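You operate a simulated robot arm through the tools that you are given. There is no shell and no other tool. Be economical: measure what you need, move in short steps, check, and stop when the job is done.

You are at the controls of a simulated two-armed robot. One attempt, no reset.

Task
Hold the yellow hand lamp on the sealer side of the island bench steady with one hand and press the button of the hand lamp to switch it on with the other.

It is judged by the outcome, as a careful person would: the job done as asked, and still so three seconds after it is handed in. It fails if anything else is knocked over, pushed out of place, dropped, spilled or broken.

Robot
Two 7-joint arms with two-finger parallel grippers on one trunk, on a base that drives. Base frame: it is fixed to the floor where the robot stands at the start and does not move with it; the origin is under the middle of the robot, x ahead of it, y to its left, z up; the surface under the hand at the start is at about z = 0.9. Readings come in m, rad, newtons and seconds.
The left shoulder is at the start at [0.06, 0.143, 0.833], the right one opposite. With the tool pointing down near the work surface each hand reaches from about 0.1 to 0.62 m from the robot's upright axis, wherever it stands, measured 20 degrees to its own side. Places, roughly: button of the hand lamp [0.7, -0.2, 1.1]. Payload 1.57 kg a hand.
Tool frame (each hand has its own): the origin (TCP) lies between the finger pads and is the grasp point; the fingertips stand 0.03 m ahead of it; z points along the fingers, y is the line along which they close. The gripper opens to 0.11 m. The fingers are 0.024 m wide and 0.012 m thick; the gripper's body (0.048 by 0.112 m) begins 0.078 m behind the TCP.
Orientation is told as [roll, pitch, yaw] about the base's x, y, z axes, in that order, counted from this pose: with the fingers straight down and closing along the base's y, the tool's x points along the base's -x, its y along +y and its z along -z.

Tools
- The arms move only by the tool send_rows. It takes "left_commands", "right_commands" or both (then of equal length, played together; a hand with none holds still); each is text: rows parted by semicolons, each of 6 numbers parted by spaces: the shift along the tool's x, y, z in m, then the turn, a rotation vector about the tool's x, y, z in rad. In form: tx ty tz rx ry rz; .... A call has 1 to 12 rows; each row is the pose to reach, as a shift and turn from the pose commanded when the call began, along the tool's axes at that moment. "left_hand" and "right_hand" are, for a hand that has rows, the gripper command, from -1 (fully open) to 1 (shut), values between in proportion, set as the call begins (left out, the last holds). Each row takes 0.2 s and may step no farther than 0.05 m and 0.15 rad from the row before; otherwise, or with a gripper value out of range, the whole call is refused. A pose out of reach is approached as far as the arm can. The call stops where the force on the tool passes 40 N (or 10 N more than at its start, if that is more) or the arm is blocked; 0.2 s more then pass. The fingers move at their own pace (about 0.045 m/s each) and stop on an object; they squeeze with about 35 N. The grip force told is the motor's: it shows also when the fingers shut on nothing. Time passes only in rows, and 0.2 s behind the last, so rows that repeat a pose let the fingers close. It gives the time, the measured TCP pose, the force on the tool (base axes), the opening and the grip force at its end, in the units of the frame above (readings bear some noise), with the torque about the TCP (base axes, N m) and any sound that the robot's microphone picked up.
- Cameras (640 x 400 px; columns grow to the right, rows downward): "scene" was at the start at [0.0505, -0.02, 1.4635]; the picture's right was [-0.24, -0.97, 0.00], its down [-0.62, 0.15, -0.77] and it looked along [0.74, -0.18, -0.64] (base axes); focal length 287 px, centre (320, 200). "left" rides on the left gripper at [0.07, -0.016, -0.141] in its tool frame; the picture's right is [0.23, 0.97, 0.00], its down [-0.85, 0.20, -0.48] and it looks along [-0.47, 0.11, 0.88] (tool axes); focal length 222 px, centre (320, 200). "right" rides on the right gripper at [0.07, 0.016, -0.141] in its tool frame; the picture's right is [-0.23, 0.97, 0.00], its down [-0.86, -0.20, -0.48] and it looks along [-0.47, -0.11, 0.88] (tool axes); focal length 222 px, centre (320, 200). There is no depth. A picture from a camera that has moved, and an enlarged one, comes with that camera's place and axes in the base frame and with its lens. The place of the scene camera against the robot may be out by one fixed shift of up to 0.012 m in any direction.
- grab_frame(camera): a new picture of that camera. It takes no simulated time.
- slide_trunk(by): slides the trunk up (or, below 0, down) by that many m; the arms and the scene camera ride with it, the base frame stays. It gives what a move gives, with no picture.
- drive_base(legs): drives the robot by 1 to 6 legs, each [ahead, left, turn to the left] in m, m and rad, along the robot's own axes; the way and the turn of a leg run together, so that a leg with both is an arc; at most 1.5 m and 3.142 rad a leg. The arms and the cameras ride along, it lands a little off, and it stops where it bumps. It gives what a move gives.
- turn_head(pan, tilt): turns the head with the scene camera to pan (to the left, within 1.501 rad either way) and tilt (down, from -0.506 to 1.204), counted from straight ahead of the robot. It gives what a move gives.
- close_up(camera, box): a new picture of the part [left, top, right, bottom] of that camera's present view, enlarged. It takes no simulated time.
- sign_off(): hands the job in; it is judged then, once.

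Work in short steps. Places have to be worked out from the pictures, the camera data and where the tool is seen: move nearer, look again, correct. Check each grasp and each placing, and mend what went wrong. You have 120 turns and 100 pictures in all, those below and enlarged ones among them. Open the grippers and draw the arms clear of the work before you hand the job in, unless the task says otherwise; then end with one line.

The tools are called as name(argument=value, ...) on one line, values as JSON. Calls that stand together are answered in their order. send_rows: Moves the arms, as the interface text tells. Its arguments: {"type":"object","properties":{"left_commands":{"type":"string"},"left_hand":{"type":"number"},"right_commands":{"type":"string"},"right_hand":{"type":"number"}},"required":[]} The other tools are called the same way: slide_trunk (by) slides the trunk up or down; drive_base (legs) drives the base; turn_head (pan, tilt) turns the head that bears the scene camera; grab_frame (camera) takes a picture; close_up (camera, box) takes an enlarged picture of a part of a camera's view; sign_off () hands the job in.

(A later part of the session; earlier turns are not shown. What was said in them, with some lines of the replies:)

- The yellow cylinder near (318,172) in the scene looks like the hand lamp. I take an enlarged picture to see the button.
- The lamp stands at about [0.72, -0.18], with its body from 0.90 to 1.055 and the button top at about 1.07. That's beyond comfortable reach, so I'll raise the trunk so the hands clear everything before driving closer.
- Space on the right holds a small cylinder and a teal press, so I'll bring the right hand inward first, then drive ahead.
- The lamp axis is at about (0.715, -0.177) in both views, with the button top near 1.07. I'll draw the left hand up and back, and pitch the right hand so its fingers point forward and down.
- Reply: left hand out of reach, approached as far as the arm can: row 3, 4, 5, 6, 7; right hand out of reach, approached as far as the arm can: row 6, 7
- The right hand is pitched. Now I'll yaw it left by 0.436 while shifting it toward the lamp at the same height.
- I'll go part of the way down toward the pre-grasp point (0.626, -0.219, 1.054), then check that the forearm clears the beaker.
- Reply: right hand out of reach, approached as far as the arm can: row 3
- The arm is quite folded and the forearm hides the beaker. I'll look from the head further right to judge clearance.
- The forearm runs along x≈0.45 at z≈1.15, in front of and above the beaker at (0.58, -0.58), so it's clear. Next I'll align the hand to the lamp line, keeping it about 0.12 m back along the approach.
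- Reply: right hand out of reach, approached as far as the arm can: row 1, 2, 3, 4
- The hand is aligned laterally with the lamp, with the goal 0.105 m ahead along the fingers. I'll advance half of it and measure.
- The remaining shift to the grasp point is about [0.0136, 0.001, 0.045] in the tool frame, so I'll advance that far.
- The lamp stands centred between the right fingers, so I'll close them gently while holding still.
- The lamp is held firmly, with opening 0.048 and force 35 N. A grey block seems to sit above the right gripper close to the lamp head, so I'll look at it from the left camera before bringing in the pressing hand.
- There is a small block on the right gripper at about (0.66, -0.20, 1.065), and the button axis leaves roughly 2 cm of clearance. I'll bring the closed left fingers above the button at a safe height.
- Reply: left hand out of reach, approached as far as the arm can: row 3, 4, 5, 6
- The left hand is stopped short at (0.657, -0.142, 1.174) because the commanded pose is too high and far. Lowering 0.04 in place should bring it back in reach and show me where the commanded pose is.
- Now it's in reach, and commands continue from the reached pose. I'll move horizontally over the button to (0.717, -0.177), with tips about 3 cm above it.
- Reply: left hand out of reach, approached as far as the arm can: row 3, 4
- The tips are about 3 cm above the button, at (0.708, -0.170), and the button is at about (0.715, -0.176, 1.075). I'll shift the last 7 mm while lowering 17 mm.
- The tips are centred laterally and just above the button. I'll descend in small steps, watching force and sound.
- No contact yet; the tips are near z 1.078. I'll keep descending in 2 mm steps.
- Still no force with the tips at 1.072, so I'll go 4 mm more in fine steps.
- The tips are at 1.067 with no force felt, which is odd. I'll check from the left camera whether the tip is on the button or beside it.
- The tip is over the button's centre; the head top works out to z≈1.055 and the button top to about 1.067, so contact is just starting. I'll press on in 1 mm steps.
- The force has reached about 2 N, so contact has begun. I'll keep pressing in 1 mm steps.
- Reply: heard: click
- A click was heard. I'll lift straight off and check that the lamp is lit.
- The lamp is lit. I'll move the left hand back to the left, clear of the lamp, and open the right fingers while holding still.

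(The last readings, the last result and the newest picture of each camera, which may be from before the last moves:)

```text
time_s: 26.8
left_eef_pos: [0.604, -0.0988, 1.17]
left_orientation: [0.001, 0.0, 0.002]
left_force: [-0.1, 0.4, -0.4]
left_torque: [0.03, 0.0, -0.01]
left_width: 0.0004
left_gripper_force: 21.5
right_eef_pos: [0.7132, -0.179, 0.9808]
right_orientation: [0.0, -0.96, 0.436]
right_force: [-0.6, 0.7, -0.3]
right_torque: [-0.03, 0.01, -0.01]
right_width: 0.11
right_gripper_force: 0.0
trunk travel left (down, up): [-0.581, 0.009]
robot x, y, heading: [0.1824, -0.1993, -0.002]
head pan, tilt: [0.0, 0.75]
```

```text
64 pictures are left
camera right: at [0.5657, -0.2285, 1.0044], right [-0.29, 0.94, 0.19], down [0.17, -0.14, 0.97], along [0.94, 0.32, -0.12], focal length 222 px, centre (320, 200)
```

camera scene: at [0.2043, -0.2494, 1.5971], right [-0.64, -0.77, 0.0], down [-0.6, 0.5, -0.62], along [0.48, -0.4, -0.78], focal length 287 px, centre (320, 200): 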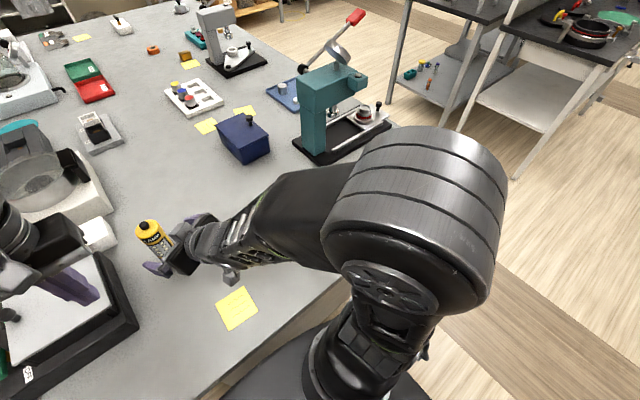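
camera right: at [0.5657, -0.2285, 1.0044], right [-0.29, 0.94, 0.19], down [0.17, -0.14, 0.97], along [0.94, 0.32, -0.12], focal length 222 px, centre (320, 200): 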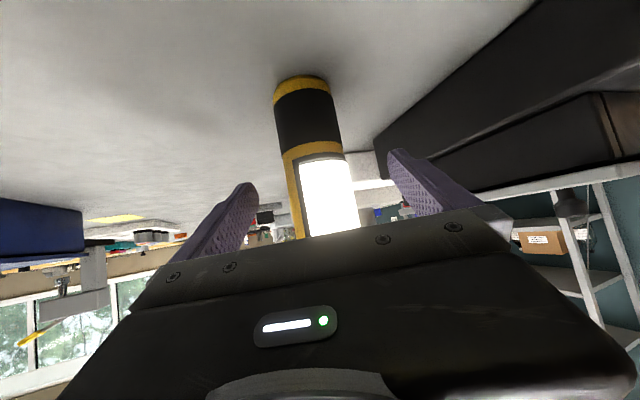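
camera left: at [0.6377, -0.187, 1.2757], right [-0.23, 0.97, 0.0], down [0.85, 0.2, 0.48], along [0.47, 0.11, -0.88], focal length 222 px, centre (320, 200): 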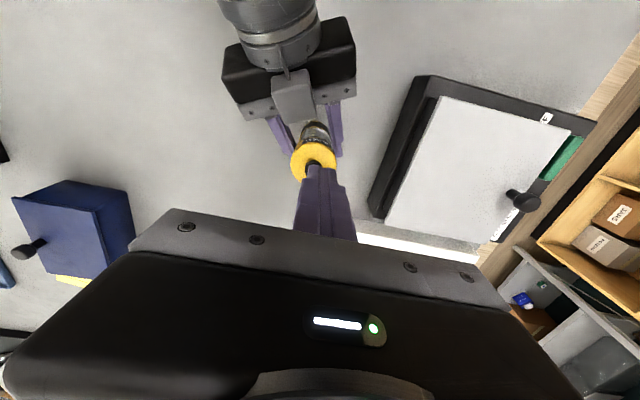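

The lamp stands free and lit. I'll withdraw the right hand straight back along its approach.

send_rows(right_commands="-0.004 0 -0.02 0 0 0; -0.01 0 -0.04 0 0 0; -0.0136 0 -0.06 0 0 0; -0.0136 0 -0.08 0 0 0; -0.0136 0 -0.1 0 0 0")

grab_frame(camera="scene")

```text
time_s: 27.9
left_eef_pos: [0.6042, -0.0998, 1.1701]
left_orientation: [-0.002, -0.002, 0.001]
left_force: [0.1, 0.1, -0.2]
left_torque: [0.02, -0.03, -0.01]
left_width: 0.0001
left_gripper_force: 21.0
right_eef_pos: [0.6445, -0.2099, 1.0502]
right_orientation: [0.001, -0.958, 0.435]
right_force: [-0.1, 0.6, 0.2]
right_torque: [-0.02, 0.0, -0.03]
right_width: 0.11
right_gripper_force: 0.1
trunk travel left (down, up): [-0.581, 0.009]
robot x, y, heading: [0.179, -0.199, -0.002]
head pan, tilt: [0.0, 0.75]
```

```text
63 pictures are left
camera scene: at [0.2292, -0.2005, 1.609], right [0.0, -1.0, 0.0], down [-0.68, 0.0, -0.73], along [0.73, 0.0, -0.68], focal length 287 px, centre (320, 200)
```

scene: 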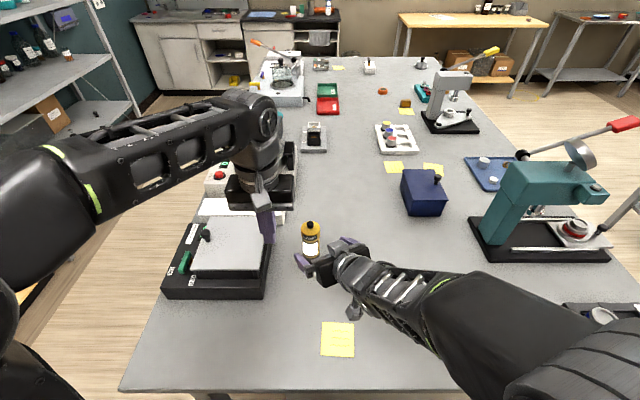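

Both hands are clear. I'll open the left gripper and back the base away.

send_rows(left_commands="0 0 0 0 0 0; 0 0 0 0 0 0; 0 0 0 0 0 0; 0 0 0 0 0 0; 0 0 0 0 0 0", left_hand=-1)

drive_base(legs=[[-0.15, 0, 0]])

grab_frame(camera="scene")

```text
time_s: 29.1
left_eef_pos: [0.6039, -0.0984, 1.1687]
left_orientation: [0.001, 0.0, 0.0]
left_force: [-0.2, 0.2, 0.6]
left_torque: [-0.02, 0.03, 0.01]
left_width: 0.1038
left_gripper_force: 0.0
right_eef_pos: [0.6448, -0.209, 1.049]
right_orientation: [0.0, -0.96, 0.436]
right_force: [-0.4, -0.2, -0.1]
right_torque: [-0.01, -0.04, 0.01]
right_width: 0.1099
right_gripper_force: 0.2
trunk travel left (down, up): [-0.581, 0.009]
robot x, y, heading: [0.1819, -0.2012, 0.002]
head pan, tilt: [0.0, 0.75]
```

```text
time_s: 30.5
left_eef_pos: [0.4549, -0.1021, 1.1696]
left_orientation: [-0.001, -0.004, -0.003]
left_force: [-0.6, 0.6, 0.0]
left_torque: [-0.02, -0.01, 0.01]
left_width: 0.11
left_gripper_force: 0.0
right_eef_pos: [0.4978, -0.2112, 1.0501]
right_orientation: [-0.001, -0.962, 0.433]
right_force: [-0.8, -0.3, -0.7]
right_torque: [-0.01, 0.01, 0.0]
right_width: 0.1101
right_gripper_force: 0.1
trunk travel left (down, up): [-0.581, 0.009]
robot x, y, heading: [0.0316, -0.2012, -0.008]
head pan, tilt: [0.0, 0.75]
```

```text
62 pictures are left
camera scene: at [0.081, -0.2001, 1.6091], right [0.0, -1.0, 0.0], down [-0.68, 0.0, -0.73], along [0.73, 0.0, -0.68], focal length 287 px, centre (320, 200)
```

scene: 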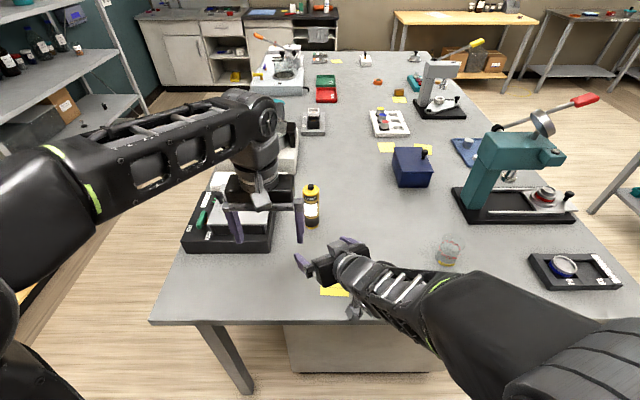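

The lamp stands lit, the beaker and the rest are undisturbed, and both hands are open and clear, so I'm handing in.

sign_off()

```text
The job is handed in.
```

The right hand held the yellow hand lamp while the left pressed its button. The lamp clicked on, was still lit and standing in the last picture, and nothing else was disturbed.
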